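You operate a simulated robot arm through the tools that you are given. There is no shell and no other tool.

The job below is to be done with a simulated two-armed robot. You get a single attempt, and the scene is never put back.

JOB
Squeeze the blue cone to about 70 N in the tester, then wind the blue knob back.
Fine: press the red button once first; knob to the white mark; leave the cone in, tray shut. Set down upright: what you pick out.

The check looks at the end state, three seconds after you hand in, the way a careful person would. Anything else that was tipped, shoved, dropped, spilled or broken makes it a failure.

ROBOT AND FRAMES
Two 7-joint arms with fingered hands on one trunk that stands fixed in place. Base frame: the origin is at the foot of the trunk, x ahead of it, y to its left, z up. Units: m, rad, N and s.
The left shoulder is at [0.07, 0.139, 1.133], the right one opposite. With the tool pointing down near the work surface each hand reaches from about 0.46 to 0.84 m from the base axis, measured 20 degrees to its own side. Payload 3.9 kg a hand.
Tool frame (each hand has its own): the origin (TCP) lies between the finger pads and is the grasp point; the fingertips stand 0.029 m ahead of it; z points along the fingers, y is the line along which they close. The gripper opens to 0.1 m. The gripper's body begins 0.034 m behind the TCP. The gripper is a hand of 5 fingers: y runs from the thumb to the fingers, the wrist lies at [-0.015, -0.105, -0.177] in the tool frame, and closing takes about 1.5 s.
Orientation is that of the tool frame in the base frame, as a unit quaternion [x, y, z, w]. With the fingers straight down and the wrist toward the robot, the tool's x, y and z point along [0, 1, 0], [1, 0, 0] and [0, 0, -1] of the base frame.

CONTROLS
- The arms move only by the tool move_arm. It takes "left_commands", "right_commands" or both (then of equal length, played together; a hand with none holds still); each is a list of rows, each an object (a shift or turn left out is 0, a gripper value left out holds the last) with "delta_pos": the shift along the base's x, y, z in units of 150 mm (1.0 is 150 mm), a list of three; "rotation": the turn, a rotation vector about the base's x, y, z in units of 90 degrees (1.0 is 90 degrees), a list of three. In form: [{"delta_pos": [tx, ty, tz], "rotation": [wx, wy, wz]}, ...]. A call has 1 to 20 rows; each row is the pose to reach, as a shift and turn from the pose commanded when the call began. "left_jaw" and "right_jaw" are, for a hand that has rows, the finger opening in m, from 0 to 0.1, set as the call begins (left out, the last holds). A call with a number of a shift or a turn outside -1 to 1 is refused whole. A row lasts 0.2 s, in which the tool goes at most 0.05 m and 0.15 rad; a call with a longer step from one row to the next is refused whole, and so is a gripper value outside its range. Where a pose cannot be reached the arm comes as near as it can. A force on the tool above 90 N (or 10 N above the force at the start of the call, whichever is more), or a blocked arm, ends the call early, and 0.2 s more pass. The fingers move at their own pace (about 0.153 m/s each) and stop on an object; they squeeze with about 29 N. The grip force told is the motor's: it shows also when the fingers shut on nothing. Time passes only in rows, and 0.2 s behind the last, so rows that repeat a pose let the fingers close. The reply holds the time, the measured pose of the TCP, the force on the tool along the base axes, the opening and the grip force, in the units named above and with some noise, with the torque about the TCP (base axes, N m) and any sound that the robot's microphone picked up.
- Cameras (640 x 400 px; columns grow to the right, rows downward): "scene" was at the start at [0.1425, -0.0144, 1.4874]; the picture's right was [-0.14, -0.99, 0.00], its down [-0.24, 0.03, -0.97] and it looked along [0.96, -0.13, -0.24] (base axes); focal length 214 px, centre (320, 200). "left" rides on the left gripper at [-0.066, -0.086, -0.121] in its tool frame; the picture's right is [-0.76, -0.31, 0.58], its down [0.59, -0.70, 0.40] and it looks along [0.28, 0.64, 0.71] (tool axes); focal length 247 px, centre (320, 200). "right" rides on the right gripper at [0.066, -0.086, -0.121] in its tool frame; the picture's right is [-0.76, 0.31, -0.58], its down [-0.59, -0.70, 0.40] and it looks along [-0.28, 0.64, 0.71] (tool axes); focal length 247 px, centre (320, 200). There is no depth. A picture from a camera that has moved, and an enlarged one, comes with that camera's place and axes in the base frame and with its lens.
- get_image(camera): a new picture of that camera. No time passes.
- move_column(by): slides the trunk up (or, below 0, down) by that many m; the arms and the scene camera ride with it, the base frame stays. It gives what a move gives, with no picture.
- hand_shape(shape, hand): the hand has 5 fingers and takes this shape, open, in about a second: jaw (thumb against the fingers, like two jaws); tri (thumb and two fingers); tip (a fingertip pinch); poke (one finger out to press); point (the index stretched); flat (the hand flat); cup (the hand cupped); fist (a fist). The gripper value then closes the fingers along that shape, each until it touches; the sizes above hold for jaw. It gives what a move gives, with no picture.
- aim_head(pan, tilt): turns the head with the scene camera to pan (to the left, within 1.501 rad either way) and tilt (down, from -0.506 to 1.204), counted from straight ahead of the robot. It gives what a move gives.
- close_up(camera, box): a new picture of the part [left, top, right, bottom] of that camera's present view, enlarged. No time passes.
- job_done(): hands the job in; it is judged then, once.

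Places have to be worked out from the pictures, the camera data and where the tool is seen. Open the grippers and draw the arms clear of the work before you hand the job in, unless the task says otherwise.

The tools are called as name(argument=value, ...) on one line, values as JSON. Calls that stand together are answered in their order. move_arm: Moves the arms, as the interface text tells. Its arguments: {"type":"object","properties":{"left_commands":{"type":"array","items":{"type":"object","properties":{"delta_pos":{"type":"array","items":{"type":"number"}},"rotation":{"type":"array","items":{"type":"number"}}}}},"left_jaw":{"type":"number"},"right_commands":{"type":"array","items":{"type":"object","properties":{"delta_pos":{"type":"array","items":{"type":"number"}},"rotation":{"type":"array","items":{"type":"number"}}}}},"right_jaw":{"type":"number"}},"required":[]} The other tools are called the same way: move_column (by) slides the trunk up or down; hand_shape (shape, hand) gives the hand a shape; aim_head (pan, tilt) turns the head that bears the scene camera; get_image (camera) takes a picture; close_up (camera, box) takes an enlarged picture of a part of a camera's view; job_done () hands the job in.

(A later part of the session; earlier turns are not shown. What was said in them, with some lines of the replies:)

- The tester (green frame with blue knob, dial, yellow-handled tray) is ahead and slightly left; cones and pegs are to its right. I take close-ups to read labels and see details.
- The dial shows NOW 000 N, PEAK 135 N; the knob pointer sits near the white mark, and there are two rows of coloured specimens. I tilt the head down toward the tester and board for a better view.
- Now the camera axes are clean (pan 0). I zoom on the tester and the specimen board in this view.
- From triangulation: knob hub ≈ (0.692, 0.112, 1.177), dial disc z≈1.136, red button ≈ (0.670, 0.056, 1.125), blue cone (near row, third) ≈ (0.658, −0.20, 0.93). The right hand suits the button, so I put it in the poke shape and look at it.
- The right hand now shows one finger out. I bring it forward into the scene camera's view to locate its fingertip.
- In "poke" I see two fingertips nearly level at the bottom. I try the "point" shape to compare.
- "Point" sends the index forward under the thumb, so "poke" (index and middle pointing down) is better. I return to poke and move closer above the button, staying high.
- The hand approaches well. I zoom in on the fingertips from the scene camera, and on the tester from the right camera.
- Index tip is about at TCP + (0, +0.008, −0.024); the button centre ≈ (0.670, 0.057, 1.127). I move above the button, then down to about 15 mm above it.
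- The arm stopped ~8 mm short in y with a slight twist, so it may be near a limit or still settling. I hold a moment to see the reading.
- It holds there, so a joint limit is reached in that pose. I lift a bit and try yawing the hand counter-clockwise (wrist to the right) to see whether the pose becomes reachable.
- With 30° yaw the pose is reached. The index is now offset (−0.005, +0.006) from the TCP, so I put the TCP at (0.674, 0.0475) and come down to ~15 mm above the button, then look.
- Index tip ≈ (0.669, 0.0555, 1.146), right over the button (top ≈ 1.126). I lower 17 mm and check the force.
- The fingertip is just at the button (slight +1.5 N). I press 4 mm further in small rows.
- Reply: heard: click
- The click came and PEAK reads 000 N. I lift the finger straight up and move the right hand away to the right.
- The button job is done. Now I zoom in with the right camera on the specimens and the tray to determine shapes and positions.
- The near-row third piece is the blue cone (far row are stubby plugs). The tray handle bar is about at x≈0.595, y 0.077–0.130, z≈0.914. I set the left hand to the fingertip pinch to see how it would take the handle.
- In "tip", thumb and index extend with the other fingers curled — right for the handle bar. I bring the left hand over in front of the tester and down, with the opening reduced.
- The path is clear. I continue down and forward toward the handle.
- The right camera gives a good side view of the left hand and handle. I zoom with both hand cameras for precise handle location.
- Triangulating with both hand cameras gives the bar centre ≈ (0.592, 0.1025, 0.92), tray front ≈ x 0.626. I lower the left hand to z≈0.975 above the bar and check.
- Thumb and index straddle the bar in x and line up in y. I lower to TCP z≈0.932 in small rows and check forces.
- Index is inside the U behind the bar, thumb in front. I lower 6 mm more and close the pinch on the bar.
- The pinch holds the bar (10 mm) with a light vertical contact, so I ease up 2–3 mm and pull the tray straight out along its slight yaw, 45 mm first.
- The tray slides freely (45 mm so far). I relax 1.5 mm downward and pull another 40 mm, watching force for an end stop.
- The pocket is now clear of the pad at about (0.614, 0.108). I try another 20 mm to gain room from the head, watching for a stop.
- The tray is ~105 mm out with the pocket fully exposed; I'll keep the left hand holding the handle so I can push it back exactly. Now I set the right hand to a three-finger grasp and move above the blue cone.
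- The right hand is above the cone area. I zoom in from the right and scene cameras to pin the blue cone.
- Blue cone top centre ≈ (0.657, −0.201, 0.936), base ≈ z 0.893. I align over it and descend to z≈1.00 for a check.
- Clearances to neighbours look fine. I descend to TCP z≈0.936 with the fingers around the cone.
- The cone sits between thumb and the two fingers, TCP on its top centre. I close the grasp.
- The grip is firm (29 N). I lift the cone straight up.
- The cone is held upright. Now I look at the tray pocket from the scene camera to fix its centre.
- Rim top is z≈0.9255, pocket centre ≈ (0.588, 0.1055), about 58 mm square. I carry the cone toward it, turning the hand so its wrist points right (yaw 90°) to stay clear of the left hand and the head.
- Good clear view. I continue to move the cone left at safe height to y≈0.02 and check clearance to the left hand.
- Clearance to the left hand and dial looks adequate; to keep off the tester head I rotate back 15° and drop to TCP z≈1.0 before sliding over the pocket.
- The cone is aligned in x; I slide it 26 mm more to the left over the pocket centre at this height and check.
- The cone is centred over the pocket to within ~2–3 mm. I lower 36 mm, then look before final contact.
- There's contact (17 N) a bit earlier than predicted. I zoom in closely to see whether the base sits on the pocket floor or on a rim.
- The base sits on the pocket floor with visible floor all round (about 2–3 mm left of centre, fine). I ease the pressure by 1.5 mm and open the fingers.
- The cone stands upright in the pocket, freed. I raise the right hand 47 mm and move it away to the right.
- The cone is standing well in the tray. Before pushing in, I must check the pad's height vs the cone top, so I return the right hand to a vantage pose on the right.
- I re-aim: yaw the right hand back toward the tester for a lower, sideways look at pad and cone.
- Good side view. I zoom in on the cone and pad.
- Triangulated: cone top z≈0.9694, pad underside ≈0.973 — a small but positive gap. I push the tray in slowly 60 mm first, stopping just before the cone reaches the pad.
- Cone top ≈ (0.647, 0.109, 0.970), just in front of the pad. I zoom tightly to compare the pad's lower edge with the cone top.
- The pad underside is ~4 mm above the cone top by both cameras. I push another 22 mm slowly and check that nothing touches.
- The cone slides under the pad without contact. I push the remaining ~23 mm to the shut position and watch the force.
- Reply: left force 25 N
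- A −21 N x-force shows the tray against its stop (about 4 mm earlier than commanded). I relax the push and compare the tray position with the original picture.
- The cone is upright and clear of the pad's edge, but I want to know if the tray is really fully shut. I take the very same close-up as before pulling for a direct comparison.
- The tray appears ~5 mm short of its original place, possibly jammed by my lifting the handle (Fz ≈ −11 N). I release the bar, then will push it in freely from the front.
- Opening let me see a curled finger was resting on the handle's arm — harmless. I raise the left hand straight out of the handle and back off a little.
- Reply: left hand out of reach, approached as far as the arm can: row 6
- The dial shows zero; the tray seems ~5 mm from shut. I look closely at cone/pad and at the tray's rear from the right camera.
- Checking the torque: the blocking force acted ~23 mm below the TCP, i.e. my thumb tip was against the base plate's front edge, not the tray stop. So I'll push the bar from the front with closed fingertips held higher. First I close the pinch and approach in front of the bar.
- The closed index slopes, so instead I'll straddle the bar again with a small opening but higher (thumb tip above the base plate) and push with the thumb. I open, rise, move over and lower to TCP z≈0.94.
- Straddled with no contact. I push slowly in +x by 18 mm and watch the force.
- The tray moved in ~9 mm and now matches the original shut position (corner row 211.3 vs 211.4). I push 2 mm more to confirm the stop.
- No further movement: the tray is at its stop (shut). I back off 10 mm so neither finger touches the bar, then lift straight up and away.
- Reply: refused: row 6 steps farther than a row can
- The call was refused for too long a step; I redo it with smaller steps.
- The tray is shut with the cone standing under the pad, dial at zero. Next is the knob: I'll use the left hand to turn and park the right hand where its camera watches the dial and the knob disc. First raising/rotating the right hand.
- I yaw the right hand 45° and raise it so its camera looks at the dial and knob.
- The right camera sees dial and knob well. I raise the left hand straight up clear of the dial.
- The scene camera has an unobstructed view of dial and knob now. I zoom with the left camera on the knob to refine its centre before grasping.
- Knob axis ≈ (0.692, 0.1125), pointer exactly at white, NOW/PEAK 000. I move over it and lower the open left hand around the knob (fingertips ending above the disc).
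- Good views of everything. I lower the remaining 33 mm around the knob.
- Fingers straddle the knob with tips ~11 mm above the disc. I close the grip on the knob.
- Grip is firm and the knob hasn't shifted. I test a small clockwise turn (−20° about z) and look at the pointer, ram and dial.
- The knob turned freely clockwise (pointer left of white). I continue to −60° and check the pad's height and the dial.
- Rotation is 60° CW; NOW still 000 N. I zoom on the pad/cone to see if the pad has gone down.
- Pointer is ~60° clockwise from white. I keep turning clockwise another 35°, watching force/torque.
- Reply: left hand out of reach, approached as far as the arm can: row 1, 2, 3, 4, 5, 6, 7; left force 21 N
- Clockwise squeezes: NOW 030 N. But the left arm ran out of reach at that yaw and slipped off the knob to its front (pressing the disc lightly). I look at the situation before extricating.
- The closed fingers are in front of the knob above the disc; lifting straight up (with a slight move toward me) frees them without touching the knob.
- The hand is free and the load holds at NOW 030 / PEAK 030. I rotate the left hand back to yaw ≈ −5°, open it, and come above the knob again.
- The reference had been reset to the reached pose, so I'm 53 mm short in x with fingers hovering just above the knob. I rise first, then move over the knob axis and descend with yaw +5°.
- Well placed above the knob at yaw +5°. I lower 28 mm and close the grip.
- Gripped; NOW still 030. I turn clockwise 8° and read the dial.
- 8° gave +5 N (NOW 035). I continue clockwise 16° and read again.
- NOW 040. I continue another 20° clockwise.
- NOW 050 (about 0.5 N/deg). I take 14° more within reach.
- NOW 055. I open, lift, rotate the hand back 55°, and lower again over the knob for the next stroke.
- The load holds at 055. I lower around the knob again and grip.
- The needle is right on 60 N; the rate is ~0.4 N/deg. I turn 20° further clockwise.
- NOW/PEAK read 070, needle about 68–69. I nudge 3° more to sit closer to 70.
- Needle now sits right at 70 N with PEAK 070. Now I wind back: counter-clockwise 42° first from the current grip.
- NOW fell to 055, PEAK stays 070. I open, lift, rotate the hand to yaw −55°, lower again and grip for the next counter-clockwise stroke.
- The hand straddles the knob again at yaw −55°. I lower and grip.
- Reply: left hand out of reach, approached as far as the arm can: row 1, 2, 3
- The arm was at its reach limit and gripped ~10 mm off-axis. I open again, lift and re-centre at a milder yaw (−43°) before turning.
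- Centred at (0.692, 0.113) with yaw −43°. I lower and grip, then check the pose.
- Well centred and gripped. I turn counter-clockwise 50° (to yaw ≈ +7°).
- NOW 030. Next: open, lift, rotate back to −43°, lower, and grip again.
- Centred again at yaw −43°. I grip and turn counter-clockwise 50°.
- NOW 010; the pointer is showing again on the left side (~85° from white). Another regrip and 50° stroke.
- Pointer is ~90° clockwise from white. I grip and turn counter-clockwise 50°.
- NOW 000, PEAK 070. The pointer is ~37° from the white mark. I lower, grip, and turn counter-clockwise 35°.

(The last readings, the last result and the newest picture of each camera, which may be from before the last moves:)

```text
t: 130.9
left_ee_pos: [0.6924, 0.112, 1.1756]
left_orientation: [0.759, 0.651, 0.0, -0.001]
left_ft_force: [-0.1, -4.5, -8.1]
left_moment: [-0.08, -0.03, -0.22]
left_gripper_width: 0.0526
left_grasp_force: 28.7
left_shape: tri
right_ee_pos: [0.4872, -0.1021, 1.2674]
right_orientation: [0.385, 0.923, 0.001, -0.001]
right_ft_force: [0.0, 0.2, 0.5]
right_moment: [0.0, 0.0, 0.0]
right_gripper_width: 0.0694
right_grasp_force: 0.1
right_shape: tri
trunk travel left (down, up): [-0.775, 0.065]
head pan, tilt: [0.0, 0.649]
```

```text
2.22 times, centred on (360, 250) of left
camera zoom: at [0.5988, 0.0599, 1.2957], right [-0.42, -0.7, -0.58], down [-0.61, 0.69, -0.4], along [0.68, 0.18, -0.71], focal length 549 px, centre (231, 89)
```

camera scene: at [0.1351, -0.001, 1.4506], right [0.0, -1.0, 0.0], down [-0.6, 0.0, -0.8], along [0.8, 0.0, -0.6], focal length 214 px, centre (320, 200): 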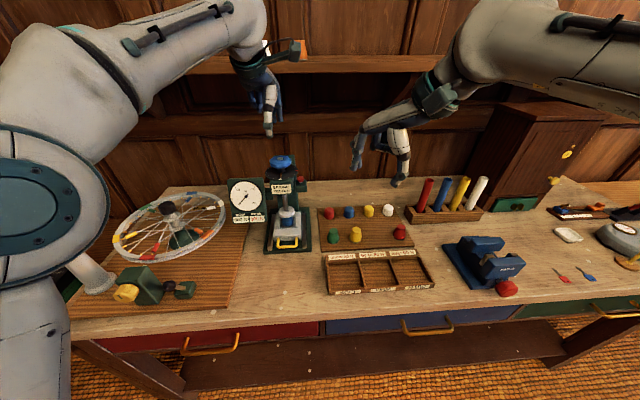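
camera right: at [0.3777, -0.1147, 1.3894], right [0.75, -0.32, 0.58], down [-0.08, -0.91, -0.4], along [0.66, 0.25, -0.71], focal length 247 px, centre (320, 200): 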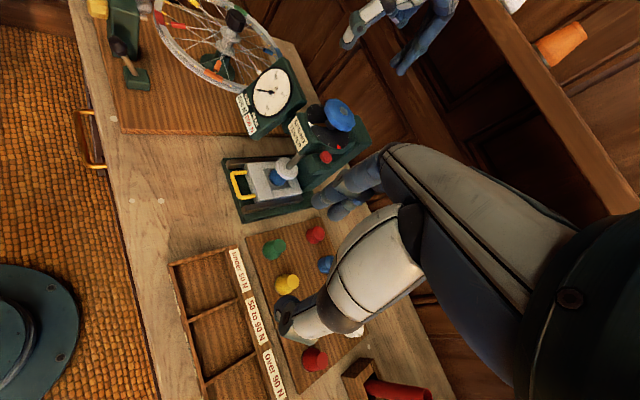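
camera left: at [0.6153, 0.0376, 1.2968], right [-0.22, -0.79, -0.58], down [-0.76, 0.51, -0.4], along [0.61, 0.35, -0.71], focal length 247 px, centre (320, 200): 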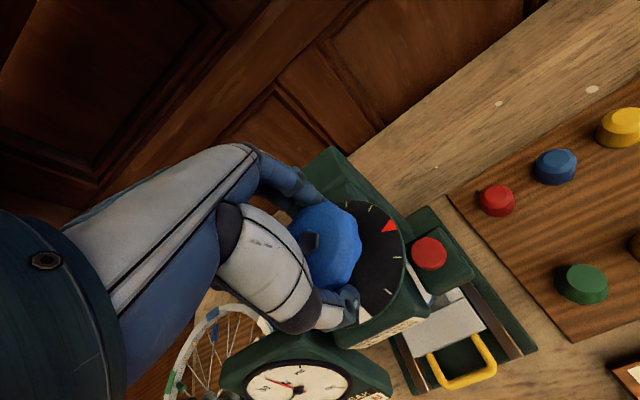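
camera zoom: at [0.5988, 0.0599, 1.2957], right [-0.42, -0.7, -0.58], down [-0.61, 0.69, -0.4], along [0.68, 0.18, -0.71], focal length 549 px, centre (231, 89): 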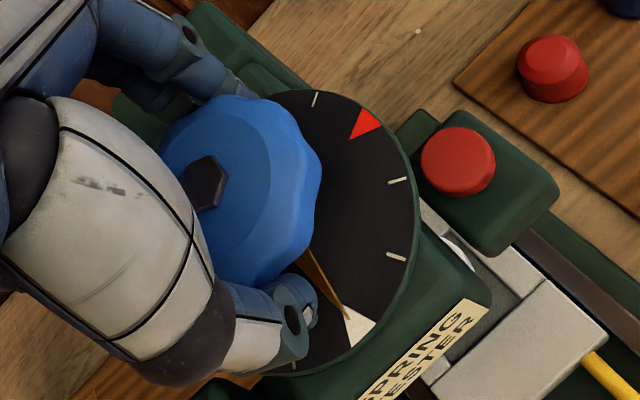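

The pointer is on the white mark and a slight resisting torque (−0.22 N·m) suggests the end stop. I release, lift clear and inspect.

move_arm(left_commands=[{"delta_pos": [0, 0, 0], "rotation": [0, 0, -0.01]}, {"delta_pos": [0, 0, 0], "rotation": [0, 0, -0.01]}, {"delta_pos": [0, 0, 0], "rotation": [0, 0, -0.01]}, {"delta_pos": [0, 0, 0.15], "rotation": [0, 0, -0.01]}, {"delta_pos": [0, 0, 0.35], "rotation": [0, 0, -0.01]}, {"delta_pos": [0, 0, 0.6], "rotation": [0, 0, -0.01]}, {"delta_pos": [-0.1, 0, 0.8], "rotation": [0, 0, -0.01]}, {"delta_pos": [-0.1, 0, 0.8], "rotation": [0, 0, -0.01]}], left_jaw=0.09)

close_up(camera="scene", box=[255, 140, 315, 200])

close_up(camera="right", box=[290, 80, 370, 150])

close_up(camera="left", box=[280, 160, 480, 340])

close_up(camera="scene", box=[225, 170, 325, 270])

```text
t: 132.7
left_ee_pos: [0.6781, 0.1132, 1.2957]
left_orientation: [0.764, 0.645, 0.001, 0.0]
left_ft_force: [0.0, 0.7, -0.8]
left_moment: [0.02, -0.02, -0.05]
left_gripper_width: 0.0901
left_grasp_force: 0.1
left_shape: tri
right_ee_pos: [0.4858, -0.1015, 1.2681]
right_orientation: [0.385, 0.923, 0.0, -0.001]
right_ft_force: [0.3, -0.1, -0.2]
right_moment: [-0.02, 0.01, 0.03]
right_gripper_width: 0.0696
right_grasp_force: 0.0
right_shape: tri
trunk travel left (down, up): [-0.775, 0.065]
head pan, tilt: [0.0, 0.649]
```

```text
6.67 times, centred on (285, 170) of scene
camera zoom: at [0.1376, -0.0016, 1.4503], right [0.0, -1.0, 0.0], down [-0.6, 0.0, -0.8], along [0.8, 0.0, -0.6], focal length 1430 px, centre (553, 400)
```

zoom: 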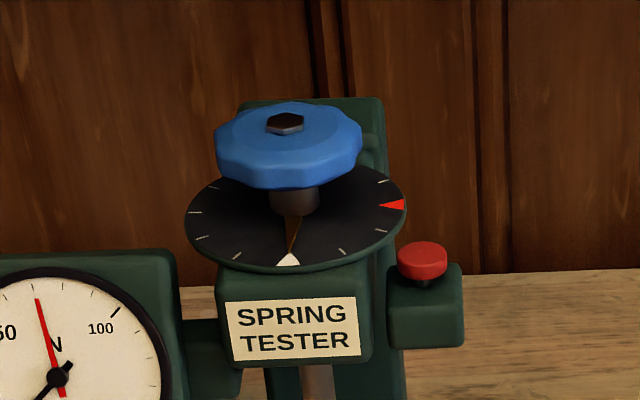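

```text
5.71 times, centred on (330, 115) of right
camera zoom: at [0.38, -0.1153, 1.3886], right [0.75, -0.32, 0.58], down [-0.09, -0.91, -0.4], along [0.65, 0.25, -0.71], focal length 1411 px, centre (263, 686)
```

zoom: 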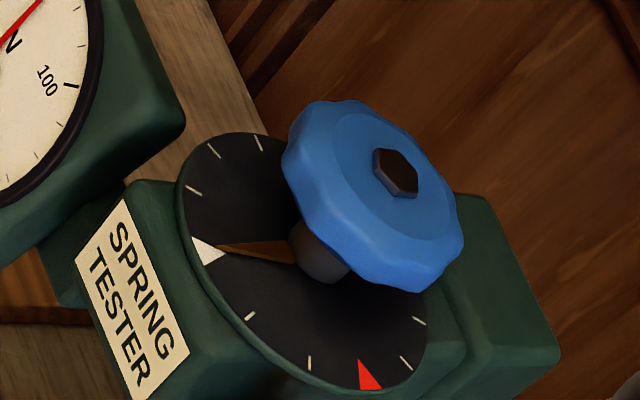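

```text
2.22 times, centred on (380, 250) of left
camera zoom: at [0.5832, 0.063, 1.4165], right [-0.43, -0.69, -0.58], down [-0.59, 0.7, -0.4], along [0.68, 0.17, -0.71], focal length 549 px, centre (187, 89)
```

zoom: 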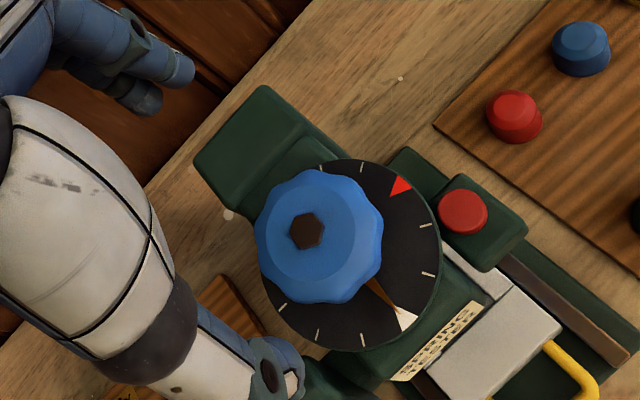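

```text
4.00 times, centred on (275, 220) of scene
camera zoom: at [0.1376, -0.0016, 1.4503], right [0.0, -1.0, 0.0], down [-0.6, 0.0, -0.8], along [0.8, 0.0, -0.6], focal length 858 px, centre (500, 120)
```

zoom: 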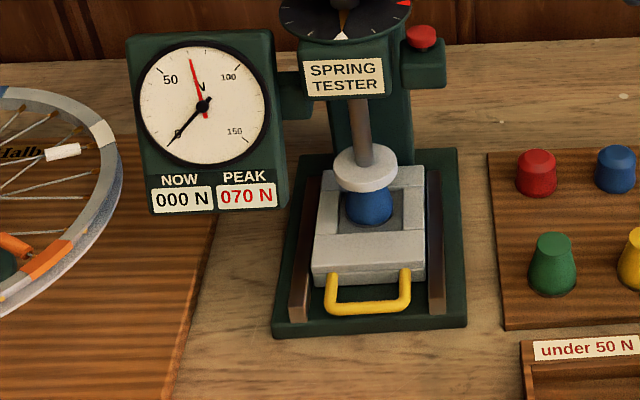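

Pointer exactly on white, NOW 000 N, PEAK 070 N, tray shut with the cone standing inside. I draw both arms back clear of the work with hands open.

move_arm(left_commands=[{"delta_pos": [-0.16, 0.05, 0.12]}, {"delta_pos": [-0.32, 0.12, 0.22]}, {"delta_pos": [-0.48, 0.25, 0.32]}, {"delta_pos": [-0.64, 0.4, 0.42]}, {"delta_pos": [-0.8, 0.55, 0.52]}, {"delta_pos": [-0.95, 0.7, 0.62]}, {"delta_pos": [-0.95, 0.7, 0.62]}], right_commands=[{"delta_pos": [-0.1, -0.12, 0.12]}, {"delta_pos": [-0.2, -0.24, 0.24]}, {"delta_pos": [-0.32, -0.36, 0.36]}, {"delta_pos": [-0.44, -0.5, 0.48]}, {"delta_pos": [-0.56, -0.64, 0.6]}, {"delta_pos": [-0.7, -0.78, 0.7]}, {"delta_pos": [-0.7, -0.78, 0.7]}], left_jaw=0.1, right_jaw=0.1)

get_image(camera="scene")

close_up(camera="scene", box=[220, 150, 340, 270])

get_image(camera="right")

get_image(camera="left")

```text
t: 134.3
left_ee_pos: [0.5328, 0.2162, 1.3881]
left_orientation: [0.765, 0.645, 0.001, -0.001]
left_ft_force: [0.3, -0.3, -0.5]
left_moment: [0.0, 0.01, 0.0]
left_gripper_width: 0.0995
left_grasp_force: 0.0
left_shape: tri
right_ee_pos: [0.3815, -0.2175, 1.3734]
right_orientation: [0.384, 0.923, 0.0, -0.001]
right_ft_force: [0.0, -0.6, -0.3]
right_moment: [0.05, 0.0, -0.03]
right_gripper_width: 0.1
right_grasp_force: 0.0
right_shape: tri
trunk travel left (down, up): [-0.775, 0.065]
head pan, tilt: [0.0, 0.649]
```

```text
taken
camera scene: at [0.1374, -0.0032, 1.4503], right [0.0, -1.0, 0.0], down [-0.6, 0.0, -0.8], along [0.8, 0.0, -0.6], focal length 214 px, centre (320, 200)
```

scene: 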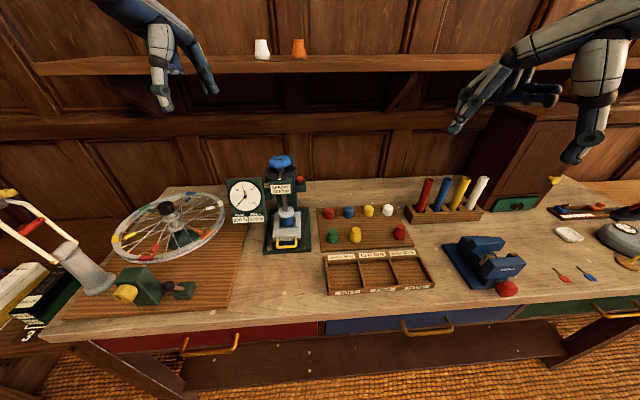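

```text
3.33 times, centred on (280, 210) of scene
camera zoom: at [0.1374, -0.0032, 1.4503], right [0.0, -1.0, 0.0], down [-0.6, 0.0, -0.8], along [0.8, 0.0, -0.6], focal length 715 px, centre (453, 167)
```

zoom: 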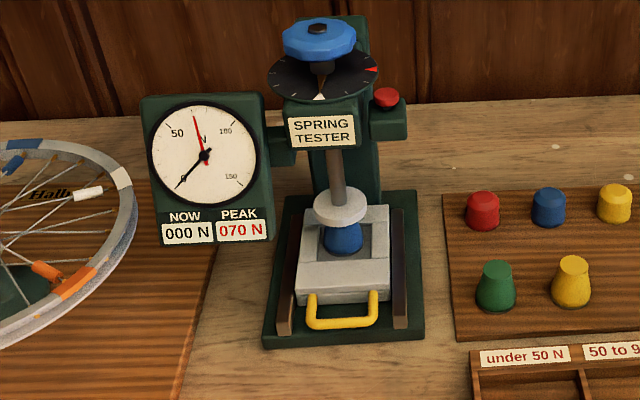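

```text
taken
camera right: at [0.2746, -0.2331, 1.4939], right [0.75, -0.32, 0.58], down [-0.09, -0.91, -0.4], along [0.65, 0.25, -0.71], focal length 247 px, centre (320, 200)
```

right: 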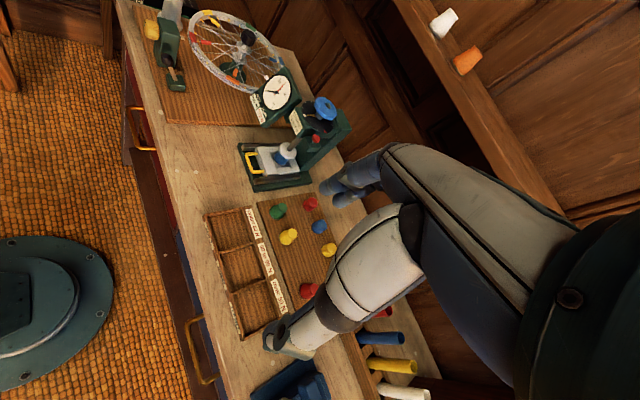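

```text
taken
camera left: at [0.4386, 0.1657, 1.5096], right [-0.43, -0.69, -0.58], down [-0.59, 0.7, -0.4], along [0.68, 0.17, -0.71], focal length 247 px, centre (320, 200)
```

left: 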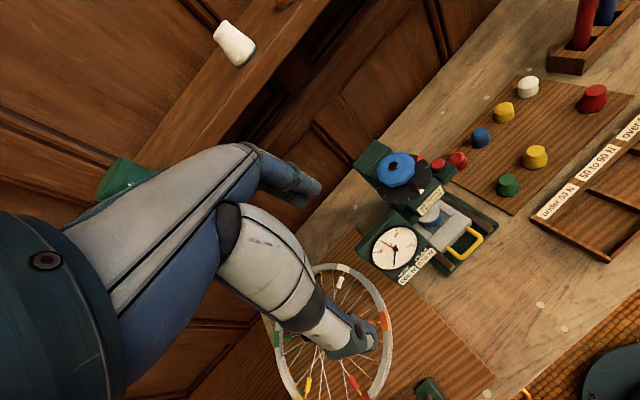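

Everything is as wanted: button pressed once, PEAK 070 N, knob pointer on white, NOW 000 N, cone upright in the shut tray, other items undisturbed, arms clear. I hand the job in.

job_done()

```text
The job is handed in.
```

The blue cone was squeezed to about 70 N, and the job is handed in. I don't have the check's verdict.

- **Red button:** pressed once at the start. I heard it click and PEAK reset from 135 N to 000 N.
- **Squeeze:** the tester now reads PEAK 070 N and NOW 000 N. The needle was right at 70 when I stopped turning.
- **Knob:** wound back, with the pointer on the white mark.
- **Cone and tray:** the cone stands upright in the tray, and the tray is shut.

Two slips happened along the way:

- **Left hand on the knob:** during the squeeze, it ran out of reach at about 30 N, slid off the knob and pressed on the dial plate with about 20 N. I lifted it clear and re-gripped. The reading held, and I saw no damage.
- **Tray:** the first push stopped a few millimetres short, because my thumb caught the front of the base plate. I pushed it again until it would go no further, and it now sits where it did before I opened it.

In the last pictures nothing else on the bench looked moved or tipped. Both arms are clear with the hands open.
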